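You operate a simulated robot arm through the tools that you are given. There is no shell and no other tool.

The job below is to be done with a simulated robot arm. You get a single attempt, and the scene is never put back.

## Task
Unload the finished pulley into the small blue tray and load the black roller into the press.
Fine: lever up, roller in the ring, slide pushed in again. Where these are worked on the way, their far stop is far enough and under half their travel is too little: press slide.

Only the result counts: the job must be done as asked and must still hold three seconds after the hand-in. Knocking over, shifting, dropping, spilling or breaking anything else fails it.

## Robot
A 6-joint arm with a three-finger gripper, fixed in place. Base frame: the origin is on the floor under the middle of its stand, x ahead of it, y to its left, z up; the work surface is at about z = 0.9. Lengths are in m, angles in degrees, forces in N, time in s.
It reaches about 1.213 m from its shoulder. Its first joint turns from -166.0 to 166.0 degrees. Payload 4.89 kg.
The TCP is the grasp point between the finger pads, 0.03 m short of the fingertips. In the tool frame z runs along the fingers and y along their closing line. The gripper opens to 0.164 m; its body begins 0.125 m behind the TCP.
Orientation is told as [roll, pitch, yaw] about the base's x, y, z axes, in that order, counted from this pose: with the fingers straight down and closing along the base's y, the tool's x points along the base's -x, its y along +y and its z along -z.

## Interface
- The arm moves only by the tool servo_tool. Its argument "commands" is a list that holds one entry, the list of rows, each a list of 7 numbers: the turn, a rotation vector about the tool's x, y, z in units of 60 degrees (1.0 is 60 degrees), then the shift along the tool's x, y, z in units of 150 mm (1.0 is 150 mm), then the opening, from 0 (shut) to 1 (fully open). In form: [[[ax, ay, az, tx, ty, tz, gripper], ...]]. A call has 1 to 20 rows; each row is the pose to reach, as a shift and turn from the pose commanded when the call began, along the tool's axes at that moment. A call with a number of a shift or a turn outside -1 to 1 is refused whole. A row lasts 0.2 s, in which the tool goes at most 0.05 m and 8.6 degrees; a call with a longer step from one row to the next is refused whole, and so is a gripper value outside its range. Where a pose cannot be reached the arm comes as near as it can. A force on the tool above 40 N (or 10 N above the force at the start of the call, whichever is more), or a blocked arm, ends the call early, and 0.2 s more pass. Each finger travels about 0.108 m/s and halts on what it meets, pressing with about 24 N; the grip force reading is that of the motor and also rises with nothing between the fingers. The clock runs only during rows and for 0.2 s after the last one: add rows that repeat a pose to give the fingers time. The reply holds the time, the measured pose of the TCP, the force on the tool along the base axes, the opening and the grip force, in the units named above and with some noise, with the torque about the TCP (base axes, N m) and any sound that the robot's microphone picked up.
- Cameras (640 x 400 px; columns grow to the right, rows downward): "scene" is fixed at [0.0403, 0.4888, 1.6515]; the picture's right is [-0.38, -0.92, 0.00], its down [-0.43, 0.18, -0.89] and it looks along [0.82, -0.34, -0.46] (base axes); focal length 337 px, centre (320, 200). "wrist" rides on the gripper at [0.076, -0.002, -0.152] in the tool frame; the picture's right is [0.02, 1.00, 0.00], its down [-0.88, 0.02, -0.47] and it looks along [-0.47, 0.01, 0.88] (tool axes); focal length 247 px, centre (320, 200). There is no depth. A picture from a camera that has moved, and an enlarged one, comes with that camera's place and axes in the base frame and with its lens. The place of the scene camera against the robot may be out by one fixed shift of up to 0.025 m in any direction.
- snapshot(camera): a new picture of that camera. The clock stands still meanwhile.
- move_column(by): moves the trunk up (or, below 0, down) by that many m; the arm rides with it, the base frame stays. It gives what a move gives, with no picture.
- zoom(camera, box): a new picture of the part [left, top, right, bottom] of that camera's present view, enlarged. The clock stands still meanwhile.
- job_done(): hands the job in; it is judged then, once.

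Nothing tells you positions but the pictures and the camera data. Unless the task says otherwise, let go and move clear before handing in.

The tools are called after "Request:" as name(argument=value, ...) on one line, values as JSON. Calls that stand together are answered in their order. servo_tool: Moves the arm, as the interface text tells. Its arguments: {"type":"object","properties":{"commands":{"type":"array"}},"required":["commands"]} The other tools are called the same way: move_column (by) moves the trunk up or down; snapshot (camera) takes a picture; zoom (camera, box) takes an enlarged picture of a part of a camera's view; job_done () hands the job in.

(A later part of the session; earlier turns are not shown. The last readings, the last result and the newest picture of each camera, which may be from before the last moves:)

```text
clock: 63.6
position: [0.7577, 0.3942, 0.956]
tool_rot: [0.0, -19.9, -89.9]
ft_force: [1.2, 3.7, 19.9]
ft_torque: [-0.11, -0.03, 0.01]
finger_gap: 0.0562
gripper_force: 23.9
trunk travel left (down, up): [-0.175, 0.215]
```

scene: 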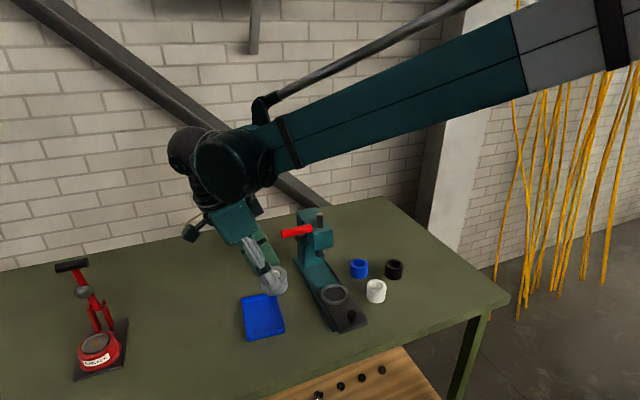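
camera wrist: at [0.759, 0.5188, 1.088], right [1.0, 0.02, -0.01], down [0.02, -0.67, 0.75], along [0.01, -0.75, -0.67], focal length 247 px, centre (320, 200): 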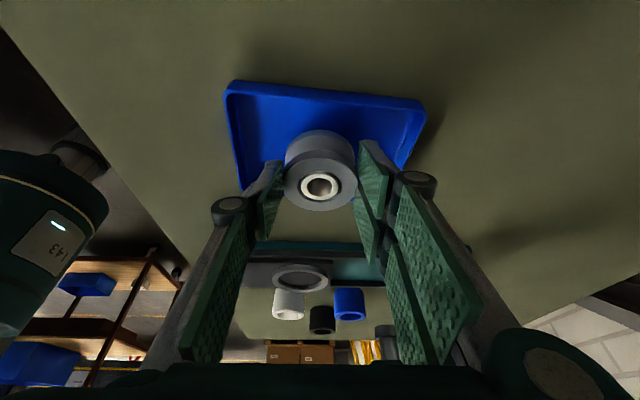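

Contact with the tray floor (≈19 N up). Easing up a millimetre and releasing with a small opening.

Request:
servo_tool(commands=[[[0, 0, 0, -0.0023, 0, -0.0063, 0.1], [0, 0, 0, -0.0023, 0, -0.0063, 0.36], [0, 0, 0, -0.0023, 0, -0.0063, 0.4], [0, 0, 0, -0.0023, 0, -0.0063, 0.43], [0, 0, 0, -0.0023, 0, -0.0063, 0.43]]])

Request:
zoom(camera="scene", box=[225, 265, 305, 345])

Request:
snapshot(camera="wrist")

```text
clock: 64.8
position: [0.7583, 0.394, 0.9554]
tool_rot: [0.0, -20.0, -89.8]
ft_force: [-0.6, -0.8, 0.8]
ft_torque: [0.01, -0.01, -0.04]
finger_gap: 0.0704
gripper_force: 0.0
trunk travel left (down, up): [-0.175, 0.215]
```

```text
5.00 times, centred on (265, 305) of scene
camera zoom: at [0.0403, 0.4888, 1.6515], right [-0.38, -0.92, 0.0], down [-0.43, 0.18, -0.89], along [0.82, -0.34, -0.46], focal length 1684 px, centre (595, -325)
```

zoom: 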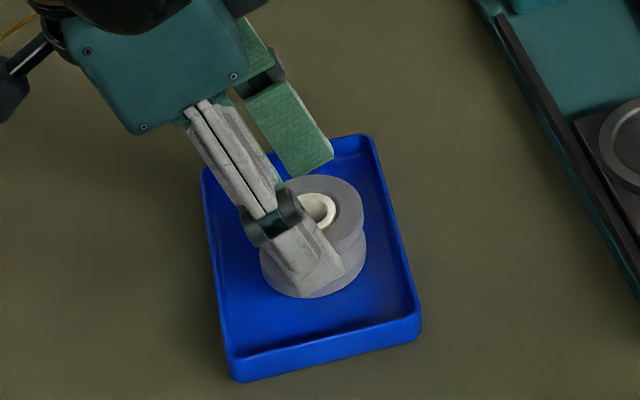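

```text
taken
camera wrist: at [0.7582, 0.5176, 1.0728], right [1.0, 0.02, -0.01], down [0.02, -0.67, 0.75], along [0.01, -0.75, -0.67], focal length 247 px, centre (320, 200)
```

wrist: 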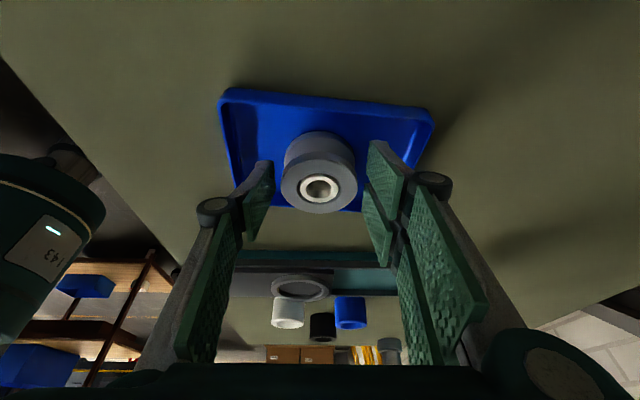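

The pulley stands in the tray. Backing straight out along the tool axis.

Request:
servo_tool(commands=[[[0, 0, 0, 0, 0, -0.06, 0.43], [0, 0, 0, 0, 0, -0.15, 0.43], [0, 0, 0, 0, 0, -0.3, 0.43], [0, 0, 0, 0, 0, -0.5, 0.43], [0, 0, 0, 0, 0, -0.75, 0.43], [0, 0, 0, 0, 0, -1.0, 0.43]]])

Request:
zoom(camera="scene", box=[215, 225, 415, 350])

Request:
snapshot(camera="wrist")

```text
clock: 66.2
position: [0.7606, 0.4485, 1.0958]
tool_rot: [0.0, -20.0, -89.9]
ft_force: [0.4, 0.0, -0.1]
ft_torque: [-0.03, 0.12, -0.04]
finger_gap: 0.0706
gripper_force: 0.0
trunk travel left (down, up): [-0.175, 0.215]
```

```text
3.20 times, centred on (315, 288) of scene
camera zoom: at [0.0403, 0.4888, 1.6515], right [-0.38, -0.92, 0.0], down [-0.43, 0.18, -0.89], along [0.82, -0.34, -0.46], focal length 1078 px, centre (336, -80)
```

zoom: 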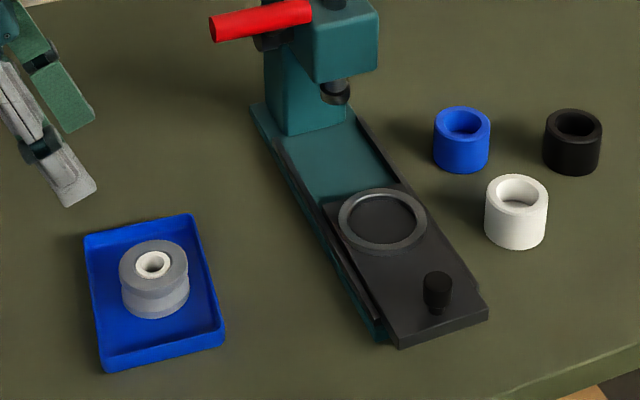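

```text
taken
camera wrist: at [0.7603, 0.5703, 1.2126], right [1.0, 0.02, -0.01], down [0.02, -0.67, 0.75], along [0.01, -0.75, -0.67], focal length 247 px, centre (320, 200)
```

wrist: 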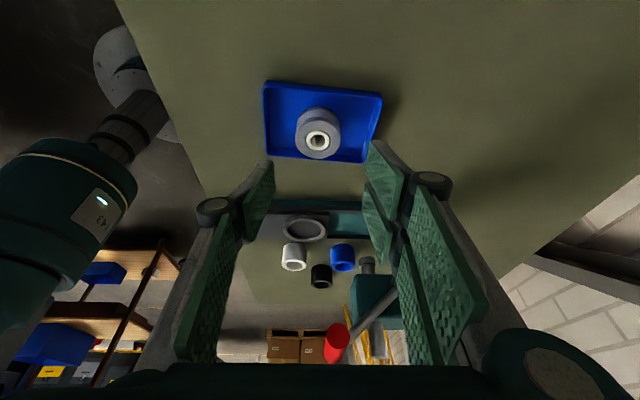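

The pulley sits cleanly in the tray. Next is the black roller at about (0.77, −0.065); I'll go up and back around the front of the press, keeping yaw −90°.

Request:
servo_tool(commands=[[[0, 0, 0, -0.0684, -0.2, -0.188, 0.45], [0, 0, 0, -0.137, -0.4, -0.376, 0.5], [0, 0, 0, -0.205, -0.6, -0.564, 0.55], [0, 0, 0, -0.439, -0.733, -0.621, 0.55], [0, 0, 0, -0.681, -0.8, -0.604, 0.55], [0, 0, 0, -0.9, -0.8, -0.524, 0.55]]])

Request:
servo_tool(commands=[[[0, 0, 0, -0.235, 0, 0.085, 0.55], [0, 0, 0, -0.47, 0, 0.171, 0.55], [0, 0, 0, -0.705, 0, 0.256, 0.55], [0, 0, 0, -0.94, 0, 0.342, 0.55]]])

Request:
servo_tool(commands=[[[0, 0, 0, -0.235, 0.1, 0.085, 0.55], [0, 0, 0, -0.47, 0.2, 0.171, 0.55], [0, 0, 0, -0.705, 0.35, 0.256, 0.55], [0, 0, 0, -0.94, 0.5, 0.342, 0.55]]])

Request:
snapshot(camera="wrist")

Request:
snapshot(camera="scene")

```text
clock: 67.6
position: [0.6396, 0.3468, 1.2164]
tool_rot: [0.0, -20.1, -89.9]
ft_force: [-1.3, 1.5, -0.7]
ft_torque: [-0.23, -0.02, 0.01]
finger_gap: 0.0904
gripper_force: 0.1
trunk travel left (down, up): [-0.175, 0.215]
```

```text
clock: 68.6
position: [0.6389, 0.1984, 1.2167]
tool_rot: [0.0, -20.0, -89.9]
ft_force: [0.1, 0.7, -1.1]
ft_torque: [-0.12, 0.03, -0.02]
finger_gap: 0.09
gripper_force: 0.0
trunk travel left (down, up): [-0.175, 0.215]
```

```text
clock: 69.6
position: [0.7131, 0.0477, 1.22]
tool_rot: [0.0, -20.1, -89.9]
ft_force: [-0.1, 1.9, 0.5]
ft_torque: [-0.09, -0.15, 0.05]
finger_gap: 0.0901
gripper_force: 0.1
trunk travel left (down, up): [-0.175, 0.215]
```

```text
taken
camera wrist: at [0.7131, 0.1702, 1.3362], right [1.0, 0.02, -0.01], down [0.02, -0.67, 0.75], along [0.01, -0.75, -0.67], focal length 247 px, centre (320, 200)
```

wrist: 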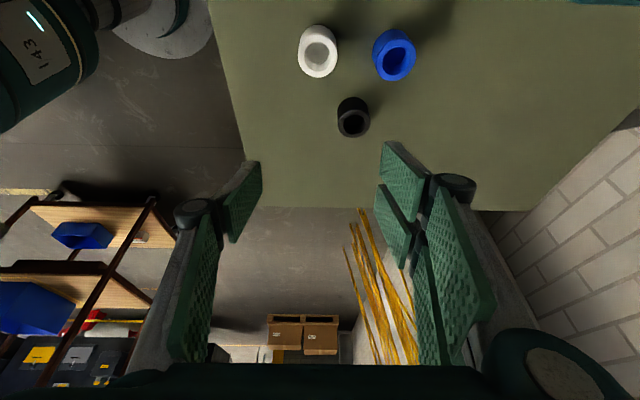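

```text
taken
```

scene: 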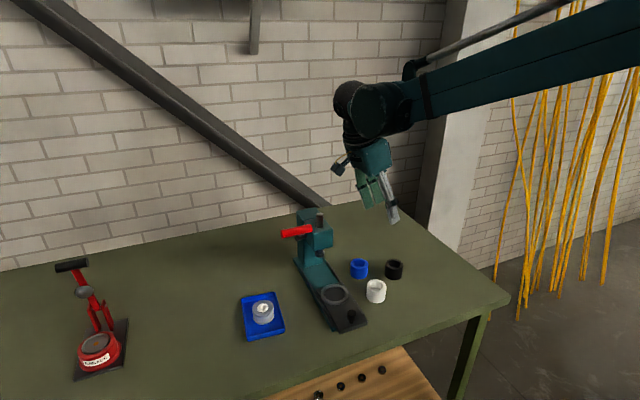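

Request:
zoom(camera="wrist", box=[280, 10, 440, 150])

Request:
zoom(camera="scene", box=[340, 240, 420, 310])

```text
2.86 times, centred on (360, 80) of wrist
camera zoom: at [0.7131, 0.1702, 1.3362], right [1.0, 0.02, -0.01], down [0.02, -0.67, 0.75], along [0.01, -0.75, -0.67], focal length 706 px, centre (206, 543)
```

zoom: 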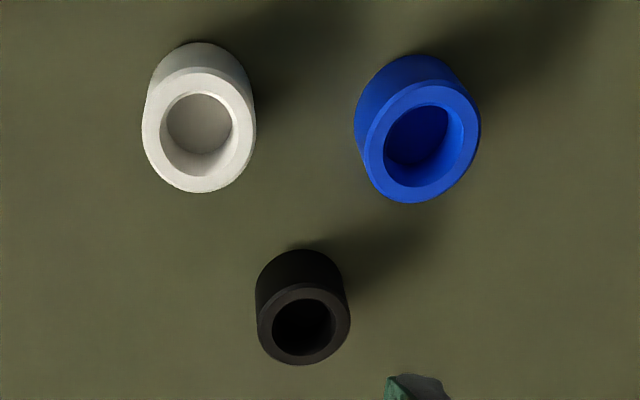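

```text
5.71 times, centred on (380, 275) of scene
camera zoom: at [0.0403, 0.4888, 1.6515], right [-0.38, -0.92, 0.0], down [-0.43, 0.18, -0.89], along [0.82, -0.34, -0.46], focal length 1925 px, centre (-23, -229)
```

zoom: 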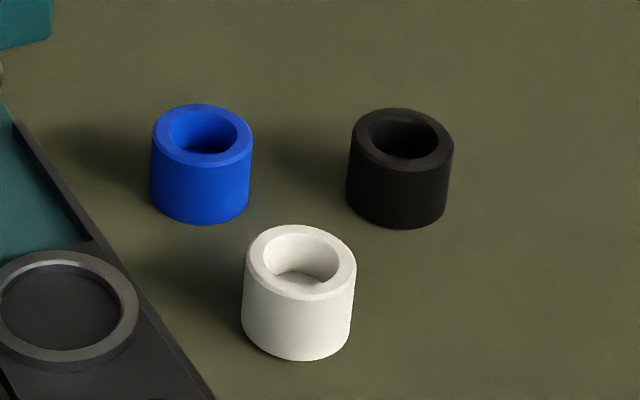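

Black roller is at about (0.774, −0.066), top z≈0.94. I'll move above it and then verify at close range.

Request:
servo_tool(commands=[[[0, 0, 0, -0.02, 0.1, 0.15, 0.55], [0, 0, 0, -0.04, 0.2, 0.33, 0.55], [0, 0, 0, -0.06, 0.3, 0.52, 0.55], [0, 0, 0, -0.08, 0.36, 0.7, 0.55], [0, 0, 0, -0.102, 0.409, 0.889, 0.55]]])

Request:
snapshot(camera="wrist")

Request:
zoom(camera="wrist", box=[240, 60, 400, 200])

```text
clock: 70.8
position: [0.7759, -0.0149, 1.0966]
tool_rot: [-0.1, -20.0, -89.9]
ft_force: [-0.2, 0.6, 0.7]
ft_torque: [-0.05, -0.05, 0.02]
finger_gap: 0.0902
gripper_force: 0.1
trunk travel left (down, up): [-0.175, 0.215]
```

```text
taken
camera wrist: at [0.775, 0.1076, 1.2141], right [1.0, 0.02, -0.01], down [0.02, -0.67, 0.75], along [0.01, -0.75, -0.67], focal length 247 px, centre (320, 200)
```

wrist: 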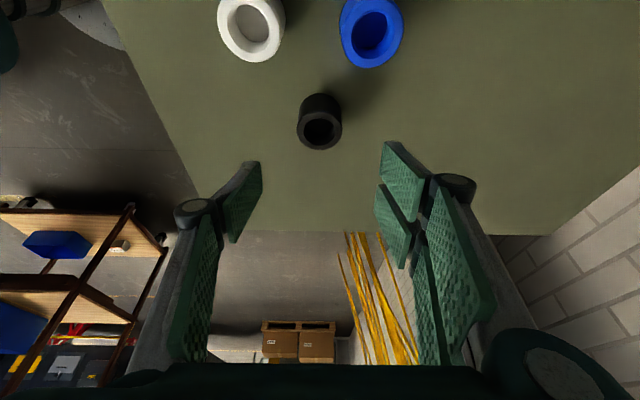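

```text
2.86 times, centred on (320, 130) of wrist
camera zoom: at [0.775, 0.1076, 1.2141], right [1.0, 0.02, -0.01], down [0.02, -0.67, 0.75], along [0.01, -0.75, -0.67], focal length 706 px, centre (320, 400)
```

zoom: 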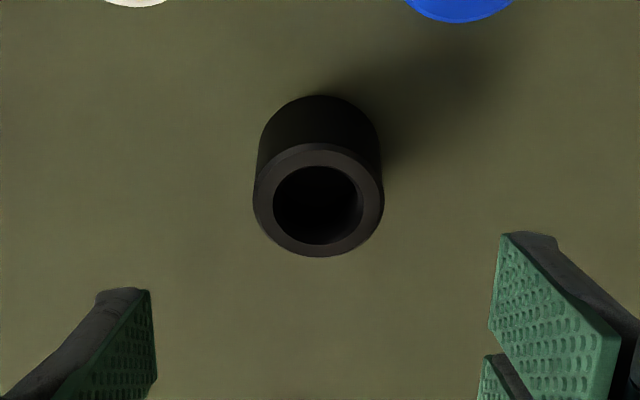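

Roller top is near (0.7755, −0.067, 0.94), Ø≈0.058. Descending to 4 cm short for a final alignment check.

Request:
servo_tool(commands=[[[0, 0, 0, 0.01, 0, 0.18, 0.55], [0, 0, 0, 0.02, 0, 0.37, 0.55], [0, 0, 0, 0.04, 0, 0.56, 0.55], [0, 0, 0, 0.053, 0, 0.747, 0.55]]])

Request:
snapshot(camera="wrist")

Request:
zoom(camera="wrist", box=[230, 70, 410, 210])

Request:
zoom(camera="scene", box=[330, 200, 440, 310])

```text
clock: 71.8
position: [0.7755, -0.0412, 0.987]
tool_rot: [-0.1, -20.0, -89.9]
ft_force: [-0.5, 0.3, -0.7]
ft_torque: [0.01, -0.08, 0.02]
finger_gap: 0.0902
gripper_force: 0.1
trunk travel left (down, up): [-0.175, 0.215]
```

```text
taken
camera wrist: at [0.7748, 0.0816, 1.1053], right [1.0, 0.02, -0.01], down [0.02, -0.67, 0.75], along [0.01, -0.75, -0.67], focal length 247 px, centre (320, 200)
```

wrist: 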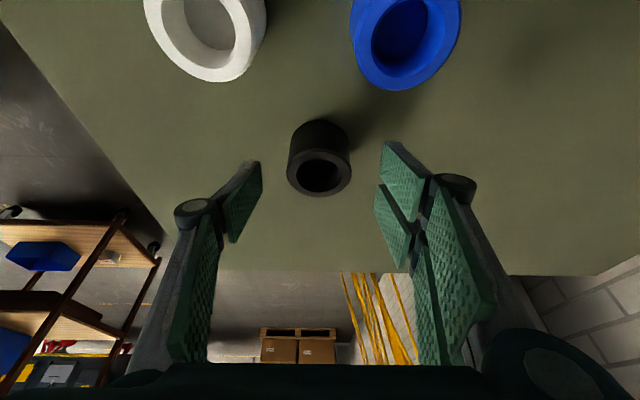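

```text
2.86 times, centred on (320, 140) of wrist
camera zoom: at [0.7748, 0.0816, 1.1053], right [1.0, 0.02, -0.01], down [0.02, -0.67, 0.75], along [0.01, -0.75, -0.67], focal length 706 px, centre (320, 371)
```

zoom: 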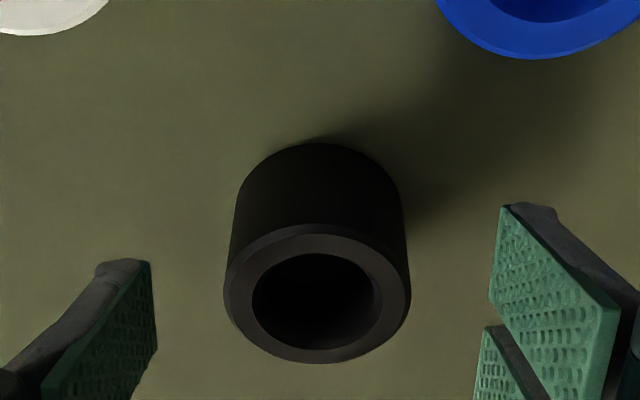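

```text
3.64 times, centred on (385, 255) of scene
camera zoom: at [0.0403, 0.4888, 1.6515], right [-0.38, -0.92, 0.0], down [-0.43, 0.18, -0.89], along [0.82, -0.34, -0.46], focal length 1225 px, centre (84, 0)
```

zoom: 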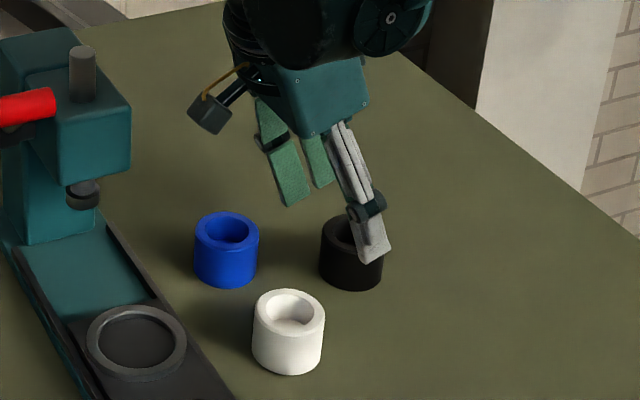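

Refined: roller top (0.776, −0.064, 0.944), table ≈0.905. Descending to grasp height, then checking before closing.

Request:
servo_tool(commands=[[[0, 0, 0, -0.005, 0, 0.06, 0.55], [0, 0, 0, -0.01, 0, 0.12, 0.55], [0, 0, 0, -0.015, 0, 0.18, 0.55], [0, 0, 0, -0.021, 0, 0.2275, 0.55], [0, 0, 0, -0.021, 0, 0.2275, 0.55]]])

Request:
zoom(camera="wrist", box=[230, 90, 410, 230])

Request:
zoom(camera="scene", box=[340, 220, 430, 310])

```text
clock: 73.0
position: [0.774, -0.0588, 0.9593]
tool_rot: [0.0, -19.9, -90.0]
ft_force: [0.1, 0.2, 0.1]
ft_torque: [-0.01, -0.02, -0.02]
finger_gap: 0.0903
gripper_force: 0.0
trunk travel left (down, up): [-0.175, 0.215]
```

```text
2.86 times, centred on (320, 160) of wrist
camera zoom: at [0.774, 0.0645, 1.0759], right [1.0, 0.02, -0.01], down [0.02, -0.67, 0.75], along [0.01, -0.75, -0.67], focal length 706 px, centre (320, 314)
```

zoom: 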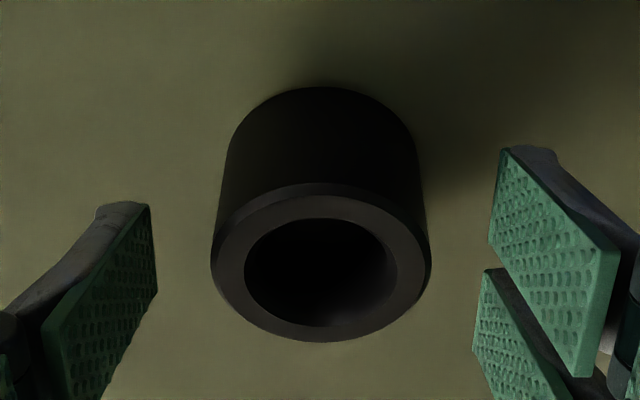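

```text
4.44 times, centred on (385, 265) of scene
camera zoom: at [0.0403, 0.4888, 1.6515], right [-0.38, -0.92, 0.0], down [-0.43, 0.18, -0.89], along [0.82, -0.34, -0.46], focal length 1497 px, centre (31, -89)
```

zoom: 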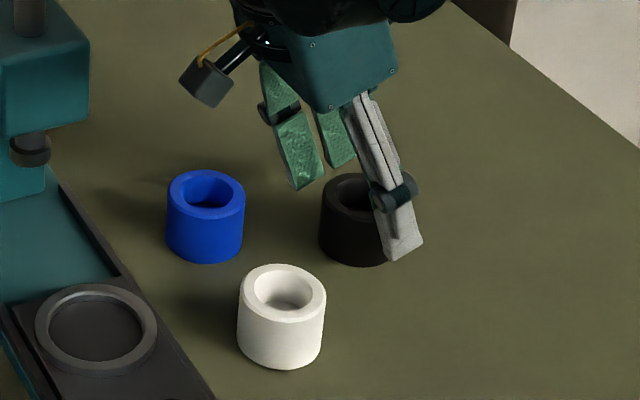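

Well centred. Lowering 4 mm more and closing on the roller.

Request:
servo_tool(commands=[[[0, 0, 0, 0.009, 0.01, 0.025, 0.55], [0, 0, 0, 0.009, 0.01, 0.025, 0.48], [0, 0, 0, 0.009, 0.01, 0.025, 0.4], [0, 0, 0, 0.009, 0.01, 0.025, 0.36], [0, 0, 0, 0.009, 0.01, 0.025, 0.3], [0, 0, 0, 0.009, 0.01, 0.025, 0.2], [0, 0, 0, 0.009, 0.01, 0.025, 0.1]]])

Request:
zoom(camera="wrist", box=[230, 90, 410, 230])

```text
clock: 74.6
position: [0.7755, -0.059, 0.9535]
tool_rot: [0.1, -20.0, -89.9]
ft_force: [-0.1, -0.9, 1.0]
ft_torque: [0.02, -0.05, -0.01]
finger_gap: 0.0581
gripper_force: 23.7
trunk travel left (down, up): [-0.175, 0.215]
```

```text
2.86 times, centred on (320, 160) of wrist
camera zoom: at [0.7754, 0.0642, 1.0712], right [1.0, 0.02, -0.01], down [0.02, -0.67, 0.75], along [0.01, -0.75, -0.67], focal length 706 px, centre (320, 314)
```

zoom: 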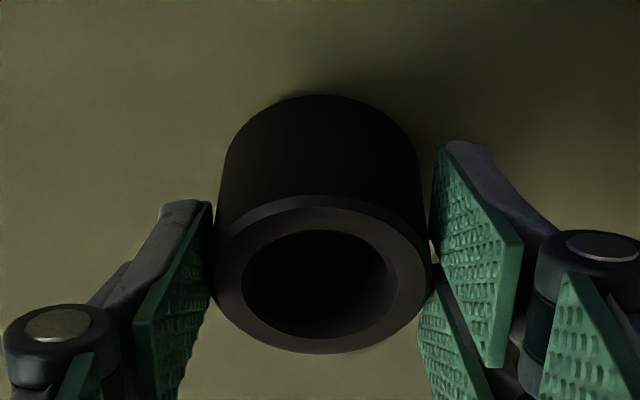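

The roller is gripped (gap 0.058). Lifting straight up, then moving back over the front of the bench.

Request:
servo_tool(commands=[[[0, 0, 0, -0.03, 0, -0.0835, 0.1], [0, 0, 0, -0.08, 0, -0.21, 0.1], [0, 0, 0, -0.14, 0, -0.38, 0.1], [0, 0, 0, -0.2, 0, -0.55, 0.1], [0, 0, 0, -0.26, 0, -0.72, 0.1], [0, 0, 0, -0.32, 0, -0.88, 0.1]]])

Request:
snapshot(camera="wrist")

Request:
snapshot(camera="scene")

```text
clock: 76.0
position: [0.7764, -0.0586, 1.0948]
tool_rot: [0.0, -20.0, -89.9]
ft_force: [0.5, -0.5, -0.6]
ft_torque: [-0.03, 0.09, -0.03]
finger_gap: 0.0584
gripper_force: 24.2
trunk travel left (down, up): [-0.175, 0.215]
```

```text
taken
camera wrist: at [0.7769, 0.0643, 1.2112], right [1.0, 0.02, -0.01], down [0.02, -0.67, 0.75], along [0.01, -0.75, -0.67], focal length 247 px, centre (320, 200)
```

wrist: 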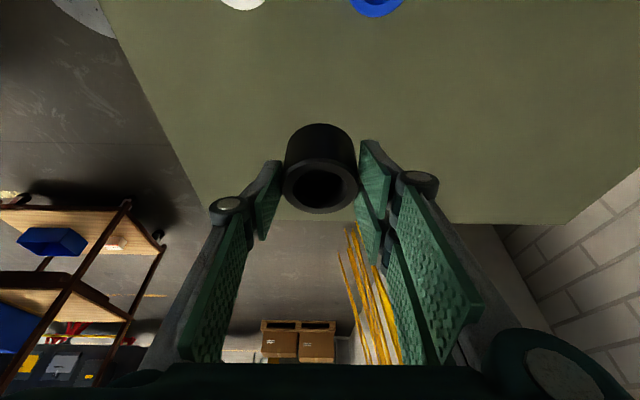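

```text
taken
```

scene: 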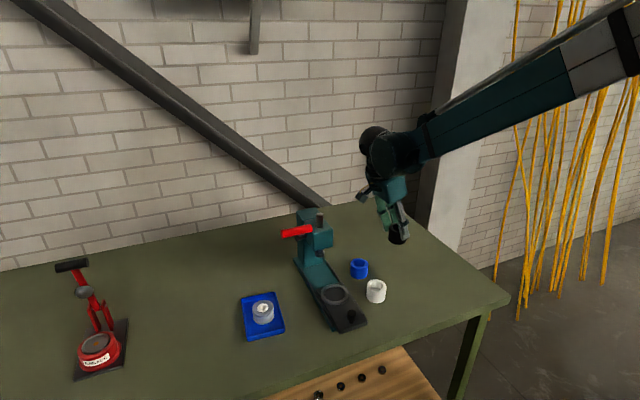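

Roller securely held; white and blue rollers untouched. Moving back/up while turning the tool to yaw −45°, then 0°.

Request:
servo_tool(commands=[[[-0.043, 0, -0.1175, 0.01, -0.11, -0.134, 0.1], [-0.0855, 0, -0.235, 0.02, -0.22, -0.268, 0.1], [-0.128, 0, -0.3525, 0.03, -0.333, -0.4, 0.1], [-0.171, 0, -0.47, 0.04, -0.444, -0.535, 0.1], [-0.214, 0, -0.5875, 0.05, -0.555, -0.67, 0.1], [-0.2565, 0, -0.705, 0.063, -0.667, -0.803, 0.1]]])

Request:
servo_tool(commands=[[[-0.043, 0, -0.1175, 0, 0, 0, 0.1], [-0.0855, 0, -0.235, 0, 0, 0, 0.1], [-0.128, 0, -0.3525, 0, 0, 0, 0.1], [-0.171, 0, -0.47, 0, 0, 0, 0.1], [-0.214, 0, -0.5875, 0, 0, 0, 0.1], [-0.2565, 0, -0.705, 0, 0, 0, 0.1]]])

```text
clock: 77.4
position: [0.6786, -0.0091, 1.205]
tool_rot: [0.0, -20.0, -44.8]
ft_force: [2.5, 1.1, -1.2]
ft_torque: [0.0, 0.23, -0.11]
finger_gap: 0.0582
gripper_force: 23.5
trunk travel left (down, up): [-0.175, 0.215]
```

```text
clock: 78.8
position: [0.6762, -0.0091, 1.2048]
tool_rot: [0.0, -20.0, 0.2]
ft_force: [0.2, 1.0, -0.9]
ft_torque: [-0.04, -0.02, -0.02]
finger_gap: 0.0583
gripper_force: 23.4
trunk travel left (down, up): [-0.175, 0.215]
```

Now shifting to y≈0.168 in front of the press at this height to see the ring.

Request:
servo_tool(commands=[[[0, 0, 0, 0, 0.25, 0, 0.1], [0, 0, 0, 0, 0.5, 0, 0.1], [0, 0, 0, 0, 0.75, 0, 0.1], [0, 0, 0, 0, 1.0, 0, 0.1]]])

Request:
servo_tool(commands=[[[0, 0, 0, 0, 0.1, 0, 0.1], [0, 0, 0, 0, 0.18, 0, 0.1], [0, 0, 0, 0, 0.18, 0, 0.1]]])

Request:
snapshot(camera="wrist")

Request:
zoom(camera="wrist", box=[260, 40, 390, 160])

Request:
zoom(camera="wrist", box=[230, 90, 410, 230])

```text
clock: 79.8
position: [0.6764, 0.142, 1.2069]
tool_rot: [0.0, -20.1, 0.1]
ft_force: [-0.3, -1.1, 0.0]
ft_torque: [0.08, 0.0, 0.07]
finger_gap: 0.0585
gripper_force: 25.0
trunk travel left (down, up): [-0.175, 0.215]
```

```text
clock: 80.6
position: [0.6783, 0.1676, 1.2024]
tool_rot: [-0.1, -20.1, 0.2]
ft_force: [0.6, -0.6, -0.6]
ft_torque: [0.01, 0.01, 0.04]
finger_gap: 0.0582
gripper_force: 24.1
trunk travel left (down, up): [-0.175, 0.215]
```

```text
taken
camera wrist: at [0.5557, 0.166, 1.3203], right [-0.02, 1.0, -0.01], down [0.67, 0.02, 0.75], along [0.75, 0.01, -0.67], focal length 247 px, centre (320, 200)
```

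wrist: 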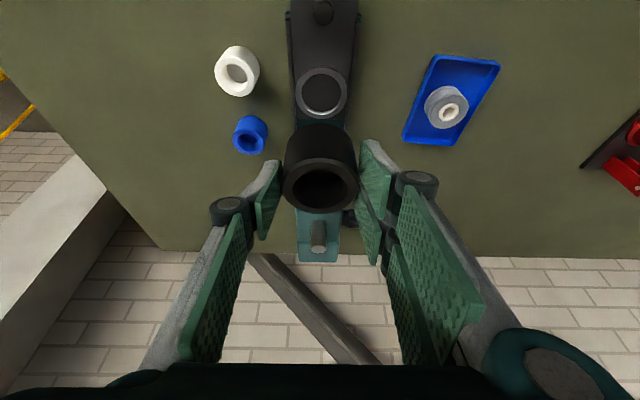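

```text
3.33 times, centred on (325, 100) of wrist
camera zoom: at [0.5557, 0.166, 1.3203], right [-0.02, 1.0, -0.01], down [0.67, 0.02, 0.75], along [0.75, 0.01, -0.67], focal length 823 px, centre (303, 533)
```

zoom: 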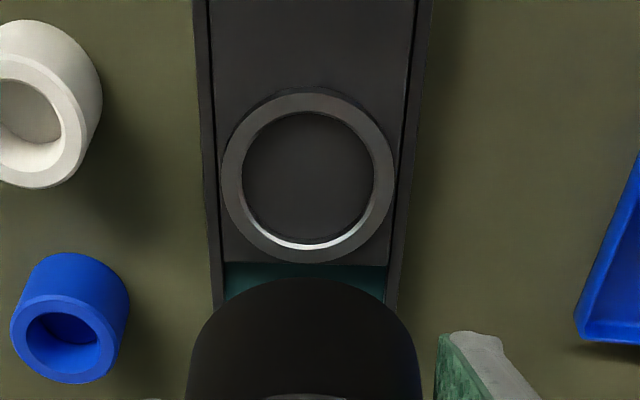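

```text
2.86 times, centred on (320, 160) of wrist
camera zoom: at [0.5557, 0.166, 1.3203], right [-0.02, 1.0, -0.01], down [0.67, 0.02, 0.75], along [0.75, 0.01, -0.67], focal length 706 px, centre (320, 314)
```

zoom: 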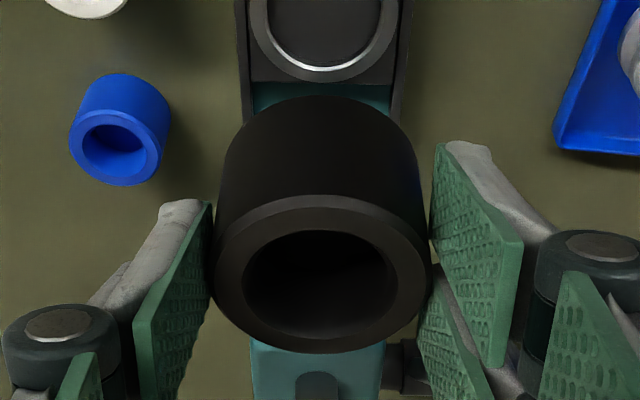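

The ring centre reads about (0.729, 0.169), inner Ø≈0.060 vs roller 0.058. I'll descend in two stages to just above the ring and then fine-align.

Request:
servo_tool(commands=[[[0, 0, 0, 0.03, 0.003, 0.2, 0.1], [0, 0, 0, 0.06, 0.006, 0.4, 0.1], [0, 0, 0, 0.09, 0.01, 0.6, 0.1], [0, 0, 0, 0.11, 0.01, 0.8, 0.1], [0, 0, 0, 0.125, 0.01, 0.95, 0.1]]])

Request:
zoom(camera="wrist", box=[240, 60, 400, 220])

Request:
zoom(camera="scene", box=[280, 210, 390, 320])

```text
clock: 81.8
position: [0.7061, 0.1705, 1.066]
tool_rot: [0.0, -19.9, 0.1]
ft_force: [-1.3, -0.6, -0.1]
ft_torque: [0.07, -0.1, -0.01]
finger_gap: 0.0583
gripper_force: 24.7
trunk travel left (down, up): [-0.175, 0.215]
```

```text
2.50 times, centred on (320, 140) of wrist
camera zoom: at [0.5835, 0.1676, 1.1818], right [-0.02, 1.0, -0.01], down [0.67, 0.02, 0.75], along [0.75, 0.01, -0.67], focal length 617 px, centre (320, 350)
```

zoom: 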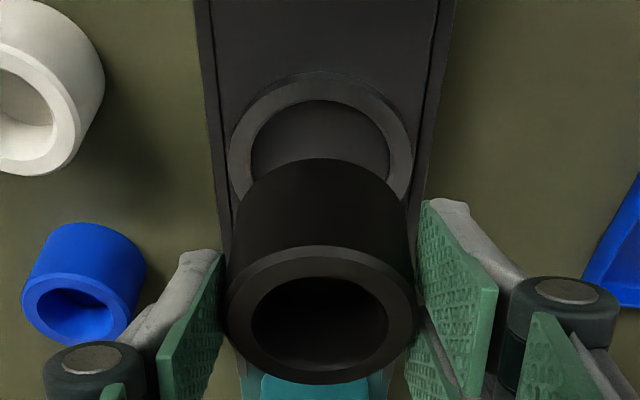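

```text
3.64 times, centred on (335, 265) of scene
camera zoom: at [0.0403, 0.4888, 1.6515], right [-0.38, -0.92, 0.0], down [-0.43, 0.18, -0.89], along [0.82, -0.34, -0.46], focal length 1225 px, centre (266, -36)
```

zoom: 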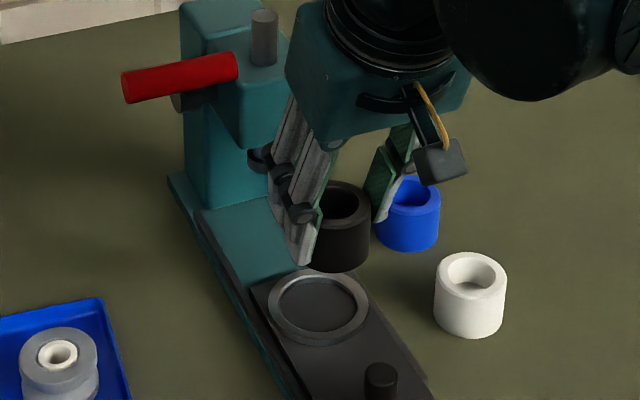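

Laterally the roller is in line with the ring. Lowering until the roller's bottom is about 1 cm above the ring for a fine comparison.

Request:
servo_tool(commands=[[[0, 0, 0, 0.013, 0, 0.1, 0.1], [0, 0, 0, 0.026, 0, 0.2, 0.1], [0, 0, 0, 0.04, 0, 0.3, 0.1], [0, 0, 0, 0.053, 0, 0.411, 0.1], [0, 0, 0, 0.053, 0, 0.411, 0.1]]])

Request:
zoom(camera="wrist", box=[240, 60, 400, 220])

Request:
zoom(camera="scene", box=[300, 250, 380, 320])

```text
clock: 83.0
position: [0.7199, 0.1713, 1.0028]
tool_rot: [0.0, -20.0, 0.1]
ft_force: [-0.2, -0.4, -1.4]
ft_torque: [-0.01, 0.06, 0.04]
finger_gap: 0.0584
gripper_force: 23.8
trunk travel left (down, up): [-0.175, 0.215]
```

```text
2.50 times, centred on (320, 140) of wrist
camera zoom: at [0.5978, 0.1683, 1.1207], right [-0.02, 1.0, -0.01], down [0.67, 0.02, 0.75], along [0.75, 0.01, -0.67], focal length 617 px, centre (320, 350)
```

zoom: 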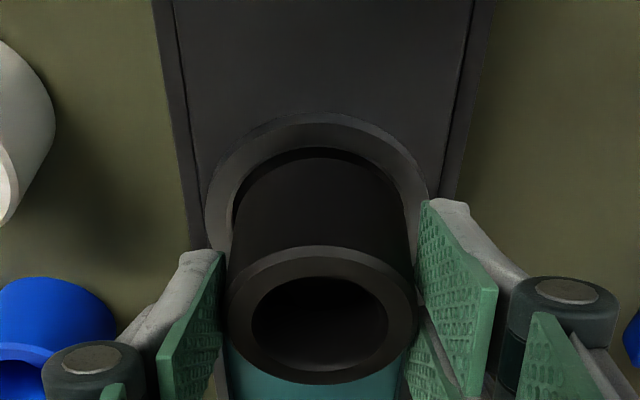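

```text
5.71 times, centred on (340, 285) of scene
camera zoom: at [0.0403, 0.4888, 1.6515], right [-0.38, -0.92, 0.0], down [-0.43, 0.18, -0.89], along [0.82, -0.34, -0.46], focal length 1925 px, centre (206, -286)
```

zoom: 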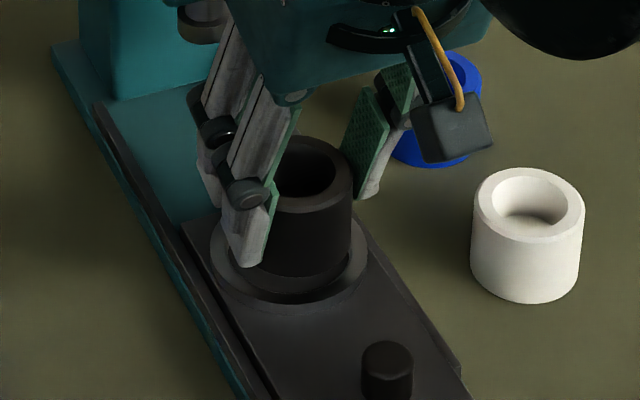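

Request:
zoom(camera="wrist", box=[280, 95, 360, 155])

Request:
zoom(camera="scene", box=[320, 265, 370, 310])

```text
6.67 times, centred on (320, 125) of wrist
camera zoom: at [0.5978, 0.1683, 1.1207], right [-0.02, 1.0, -0.01], down [0.67, 0.02, 0.75], along [0.75, 0.01, -0.67], focal length 1646 px, centre (320, 700)
```

zoom: 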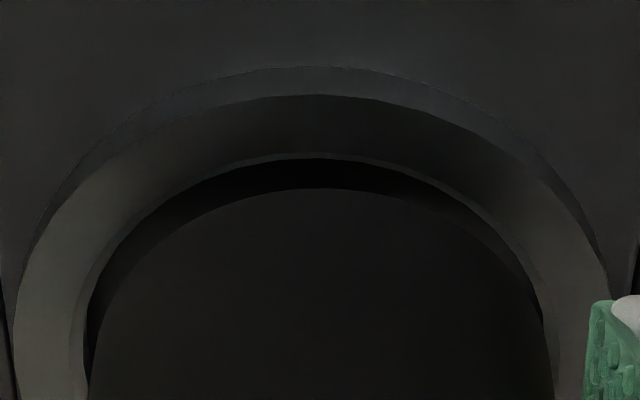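

```text
8.89 times, centred on (345, 288) of scene
camera zoom: at [0.0403, 0.4888, 1.6515], right [-0.38, -0.92, 0.0], down [-0.43, 0.18, -0.89], along [0.82, -0.34, -0.46], focal length 2995 px, centre (98, -578)
```

zoom: 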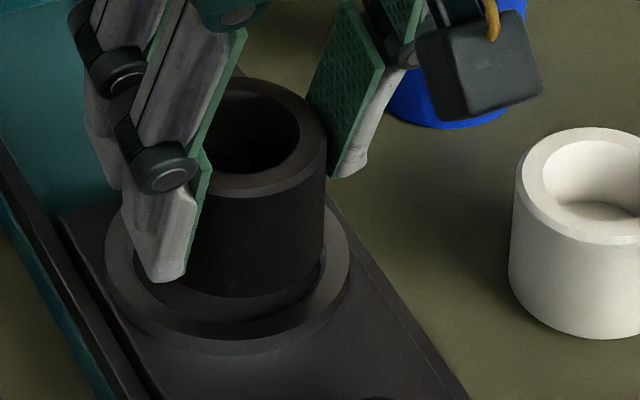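

The roller is within about a millimetre laterally; the x position needs a small +x correction (~2.5 mm). I'll lower to ~3 mm above the ring and re-check.

Request:
servo_tool(commands=[[[0, 0, 0, 0, -0.002, 0.02, 0.1], [0, 0, 0, 0.001, -0.004, 0.04, 0.1], [0, 0, 0, 0.0015, -0.005, 0.0527, 0.1], [0, 0, 0, 0.0015, -0.005, 0.0527, 0.1]]])

Request:
zoom(camera="wrist", box=[280, 95, 360, 155])

Request:
zoom(camera="scene", box=[320, 265, 370, 310])

```text
clock: 84.0
position: [0.7235, 0.1682, 0.9956]
tool_rot: [0.0, -19.9, 0.1]
ft_force: [-0.2, -0.1, -0.5]
ft_torque: [0.03, 0.03, 0.0]
finger_gap: 0.0582
gripper_force: 24.5
trunk travel left (down, up): [-0.175, 0.215]
```

```text
6.67 times, centred on (320, 125) of wrist
camera zoom: at [0.6008, 0.1667, 1.113], right [-0.02, 1.0, -0.01], down [0.67, 0.02, 0.75], along [0.75, 0.01, -0.67], focal length 1646 px, centre (320, 700)
```

zoom: 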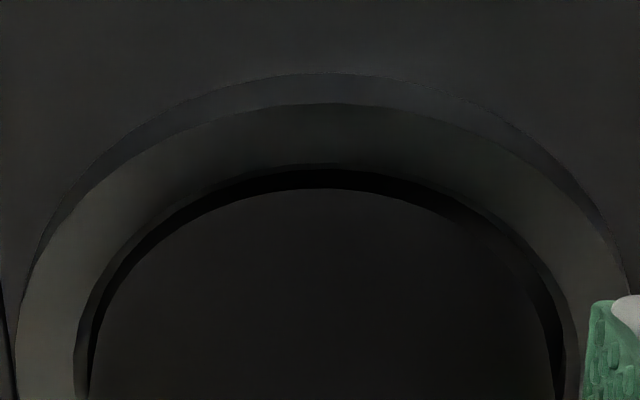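

```text
8.89 times, centred on (345, 288) of scene
camera zoom: at [0.0403, 0.4888, 1.6515], right [-0.38, -0.92, 0.0], down [-0.43, 0.18, -0.89], along [0.82, -0.34, -0.46], focal length 2995 px, centre (98, -578)
```

zoom: 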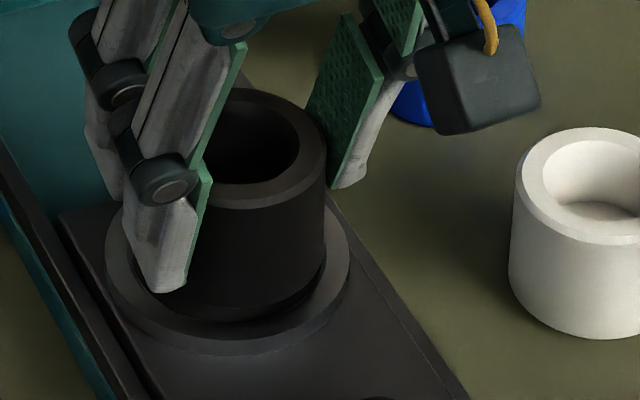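

Request:
zoom(camera="scene", box=[328, 280, 364, 306])

Request:
zoom(camera="wrist", box=[280, 115, 310, 160])

Request:
zoom(camera="wrist", box=[335, 115, 365, 160])

```text
15.38 times, centred on (346, 293) of scene
camera zoom: at [0.0403, 0.4888, 1.6515], right [-0.38, -0.92, 0.0], down [-0.43, 0.18, -0.89], along [0.82, -0.34, -0.46], focal length 5183 px, centre (-80, -1231)
```

zoom: 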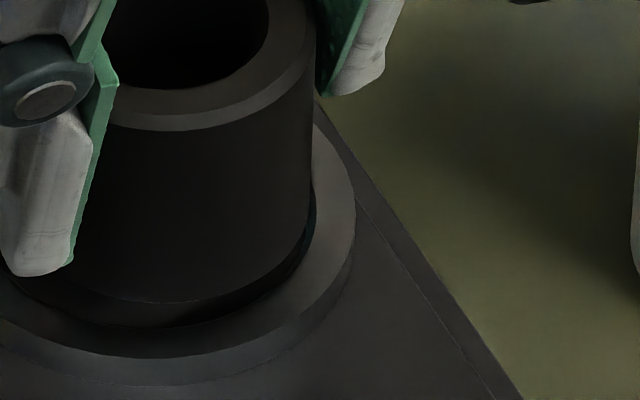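

```text
8.89 times, centred on (295, 138) of wrist
camera zoom: at [0.6008, 0.1667, 1.113], right [-0.02, 1.0, -0.01], down [0.67, 0.02, 0.75], along [0.75, 0.01, -0.67], focal length 2195 px, centre (542, 756)
```

zoom: 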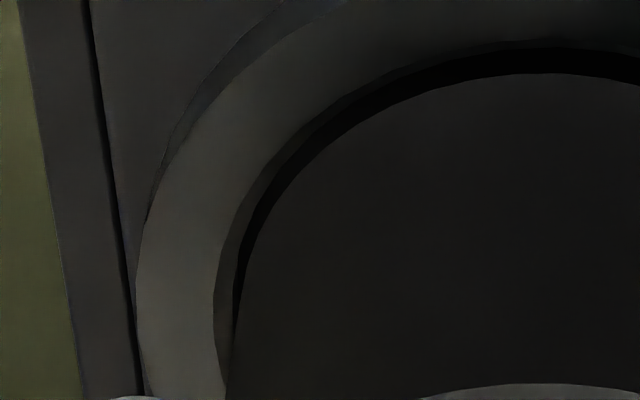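

```text
8.89 times, centred on (350, 138) of wrist
camera zoom: at [0.6008, 0.1667, 1.113], right [-0.02, 1.0, -0.01], down [0.67, 0.02, 0.75], along [0.75, 0.01, -0.67], focal length 2195 px, centre (53, 756)
```

zoom: 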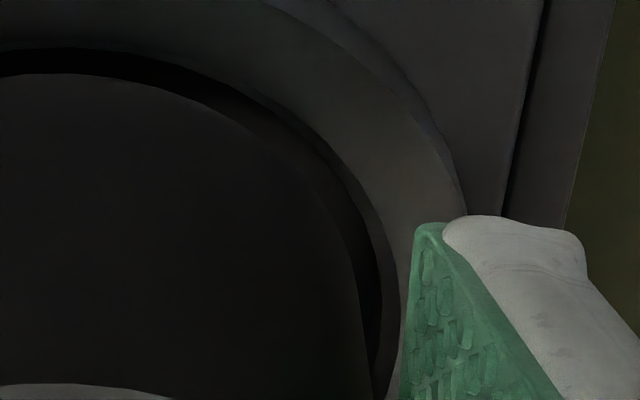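

The ring's clearance is ~2.6 mm all round; both cameras say a ~1.8 mm +x correction is due. Applying it and lowering 4 mm to the ring's mouth.

Request:
servo_tool(commands=[[[0, 0, 0, -0.0113, 0.002, 0.0041, 0.1], [0, 0, 0, -0.0067, 0.002, 0.0166, 0.1], [0, 0, 0, -0.0022, 0.002, 0.0291, 0.1], [0, 0, 0, -0.0022, 0.002, 0.0291, 0.1]]])

Request:
zoom(camera="wrist", box=[280, 95, 360, 155])

Request:
zoom(camera="scene", box=[328, 280, 364, 306])

```text
clock: 85.0
position: [0.725, 0.1696, 0.9917]
tool_rot: [-0.1, -20.1, 0.2]
ft_force: [-0.3, 0.4, -1.5]
ft_torque: [0.03, 0.0, 0.0]
finger_gap: 0.0581
gripper_force: 24.2
trunk travel left (down, up): [-0.175, 0.215]
```

```text
6.67 times, centred on (320, 125) of wrist
camera zoom: at [0.6024, 0.1671, 1.1088], right [-0.02, 1.0, -0.01], down [0.67, 0.02, 0.75], along [0.75, 0.01, -0.67], focal length 1646 px, centre (320, 700)
```

zoom: 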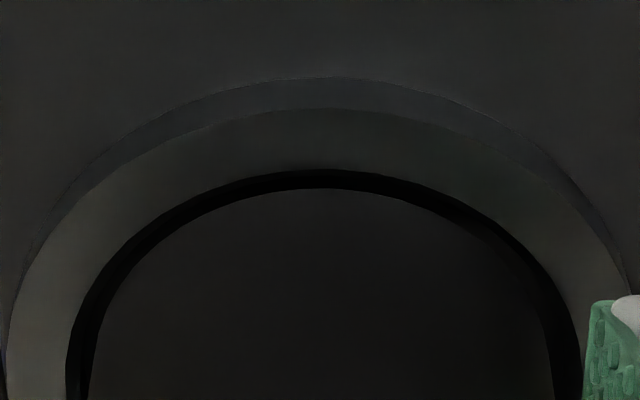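

```text
15.38 times, centred on (346, 293) of scene
camera zoom: at [0.0403, 0.4888, 1.6515], right [-0.38, -0.92, 0.0], down [-0.43, 0.18, -0.89], along [0.82, -0.34, -0.46], focal length 5183 px, centre (-80, -1231)
```

zoom: 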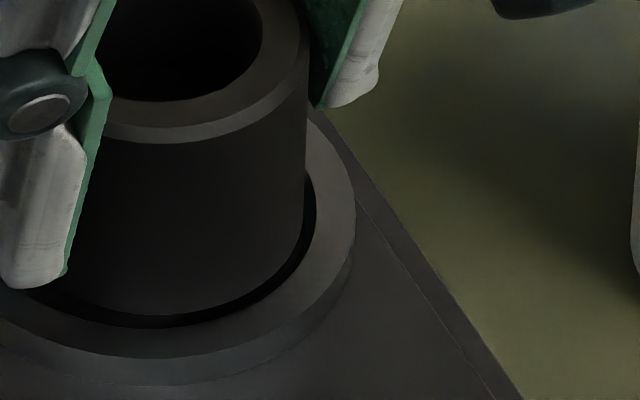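

Gaps look even now. Lowering into the ring in small steps while watching the force.

Request:
servo_tool(commands=[[[0, 0, 0, 0.0034, 0.0025, 0.0094, 0.1], [0, 0, 0, 0.0068, 0.0025, 0.0188, 0.1], [0, 0, 0, 0.0091, 0.0025, 0.025, 0.1]]])

Request:
zoom(camera="wrist", box=[280, 95, 360, 155])

Request:
zoom(camera="scene", box=[320, 265, 370, 310])

```text
clock: 85.8
position: [0.7247, 0.1699, 0.9876]
tool_rot: [-0.1, -19.9, 0.1]
ft_force: [6.2, 0.6, 0.4]
ft_torque: [0.03, -0.31, -0.01]
finger_gap: 0.058
gripper_force: 24.0
trunk travel left (down, up): [-0.175, 0.215]
```

```text
6.67 times, centred on (320, 125) of wrist
camera zoom: at [0.6024, 0.1678, 1.1049], right [-0.02, 1.0, -0.01], down [0.67, 0.02, 0.75], along [0.75, 0.01, -0.67], focal length 1646 px, centre (320, 700)
```

zoom: 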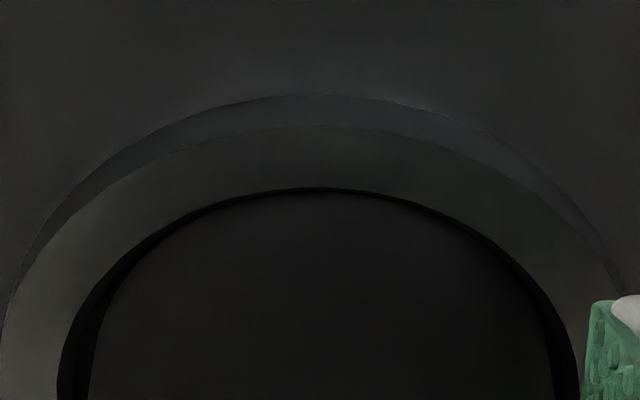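

```text
8.89 times, centred on (345, 288) of scene
camera zoom: at [0.0403, 0.4888, 1.6515], right [-0.38, -0.92, 0.0], down [-0.43, 0.18, -0.89], along [0.82, -0.34, -0.46], focal length 2995 px, centre (98, -578)
```

zoom: 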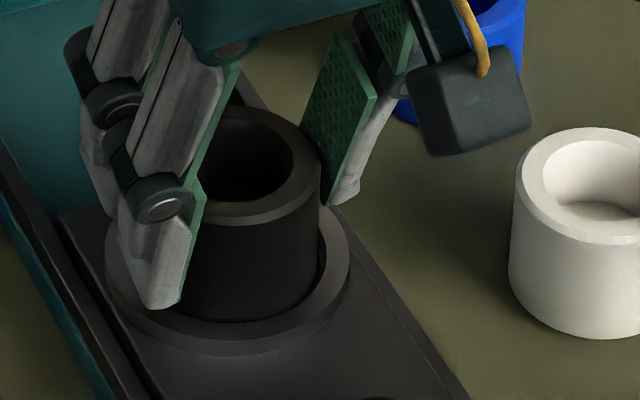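

A slight 6 N contact in x; I'll nudge +0.8 mm in x and continue down.

Request:
servo_tool(commands=[[[0, 0, 0, -0.005, 0.001, 0.0018, 0.1], [0, 0, 0, -0.0016, 0.001, 0.0112, 0.1], [0, 0, 0, 0.0018, 0.001, 0.0206, 0.1]]])

```text
clock: 86.6
position: [0.7257, 0.1705, 0.9847]
tool_rot: [0.0, -20.0, 0.2]
ft_force: [3.8, 3.2, 4.3]
ft_torque: [0.29, -0.26, -0.01]
finger_gap: 0.0582
gripper_force: 23.7
trunk travel left (down, up): [-0.175, 0.215]
```

Request:
servo_tool(commands=[[[0, 0, 0, 0.001, 0.002, 0.0075, 0.1], [0, 0, 0, 0.001, 0.002, 0.0075, 0.1]]])

Request:
zoom(camera="scene", box=[320, 265, 370, 310])

Request:
zoom(camera="wrist", box=[270, 95, 370, 215])

```text
clock: 87.2
position: [0.7255, 0.1701, 0.985]
tool_rot: [0.0, -20.0, 0.2]
ft_force: [-1.8, -0.8, 19.4]
ft_torque: [0.04, -0.12, -0.09]
finger_gap: 0.0582
gripper_force: 23.7
trunk travel left (down, up): [-0.175, 0.215]
```

```text
8.89 times, centred on (345, 288) of scene
camera zoom: at [0.0403, 0.4888, 1.6515], right [-0.38, -0.92, 0.0], down [-0.43, 0.18, -0.89], along [0.82, -0.34, -0.46], focal length 2995 px, centre (98, -578)
```

zoom: 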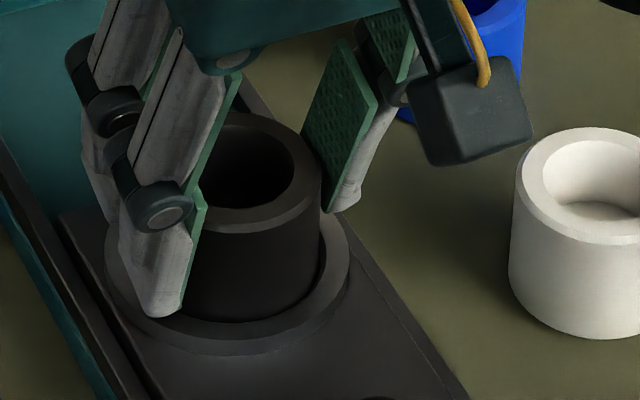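

```text
3.33 times, centred on (320, 155) of wrist
camera zoom: at [0.6027, 0.1672, 1.101], right [-0.02, 1.0, -0.01], down [0.67, 0.02, 0.75], along [0.75, 0.01, -0.67], focal length 823 px, centre (320, 350)
```

zoom: 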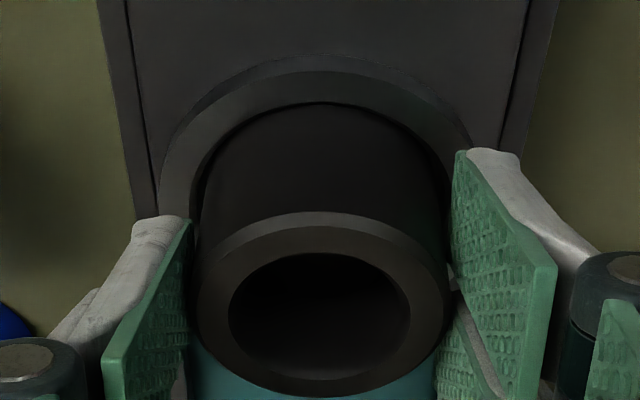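

The roller has bottomed out in the ring (19 N upward, no side load). Easing and opening the fingers slightly.

Request:
servo_tool(commands=[[[0, 0, 0, -0.0018, 0, -0.005, 0.1], [0, 0, 0, -0.0018, 0, -0.005, 0.37], [0, 0, 0, -0.0018, 0, -0.005, 0.4], [0, 0, 0, -0.0018, 0, -0.005, 0.44], [0, 0, 0, -0.0018, 0, -0.005, 0.44]]])

Request:
zoom(camera="wrist", box=[250, 85, 390, 215])

Request:
zoom(camera="scene", box=[320, 265, 370, 310])

```text
clock: 88.4
position: [0.7264, 0.1699, 0.9845]
tool_rot: [0.1, -20.1, 0.2]
ft_force: [0.0, 0.7, 0.0]
ft_torque: [0.02, -0.02, -0.01]
finger_gap: 0.072
gripper_force: 0.0
trunk travel left (down, up): [-0.175, 0.215]
```

```text
3.08 times, centred on (320, 150) of wrist
camera zoom: at [0.6037, 0.1669, 1.1013], right [-0.02, 1.0, -0.01], down [0.67, 0.02, 0.75], along [0.75, 0.01, -0.67], focal length 760 px, centre (320, 354)
```

zoom: 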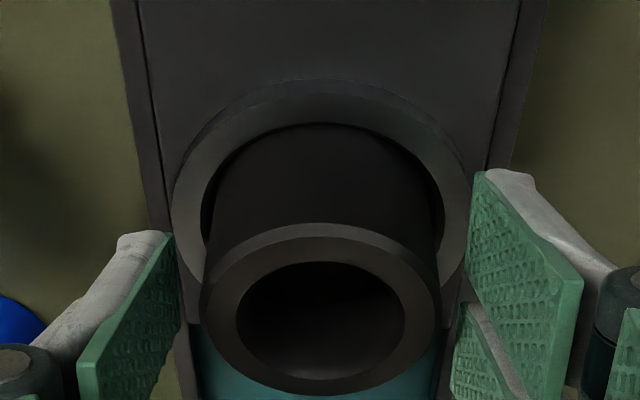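

```text
8.89 times, centred on (345, 288) of scene
camera zoom: at [0.0403, 0.4888, 1.6515], right [-0.38, -0.92, 0.0], down [-0.43, 0.18, -0.89], along [0.82, -0.34, -0.46], focal length 2995 px, centre (98, -578)
```

zoom: 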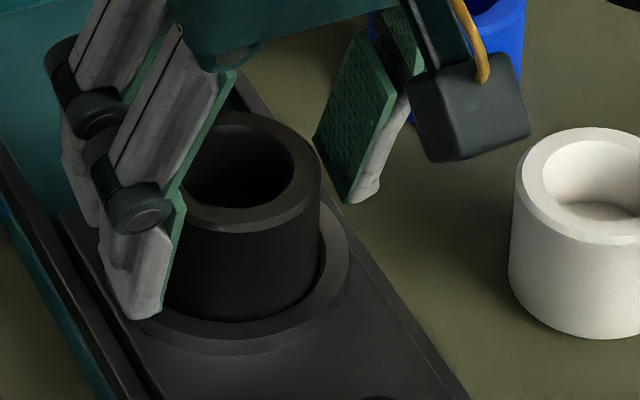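

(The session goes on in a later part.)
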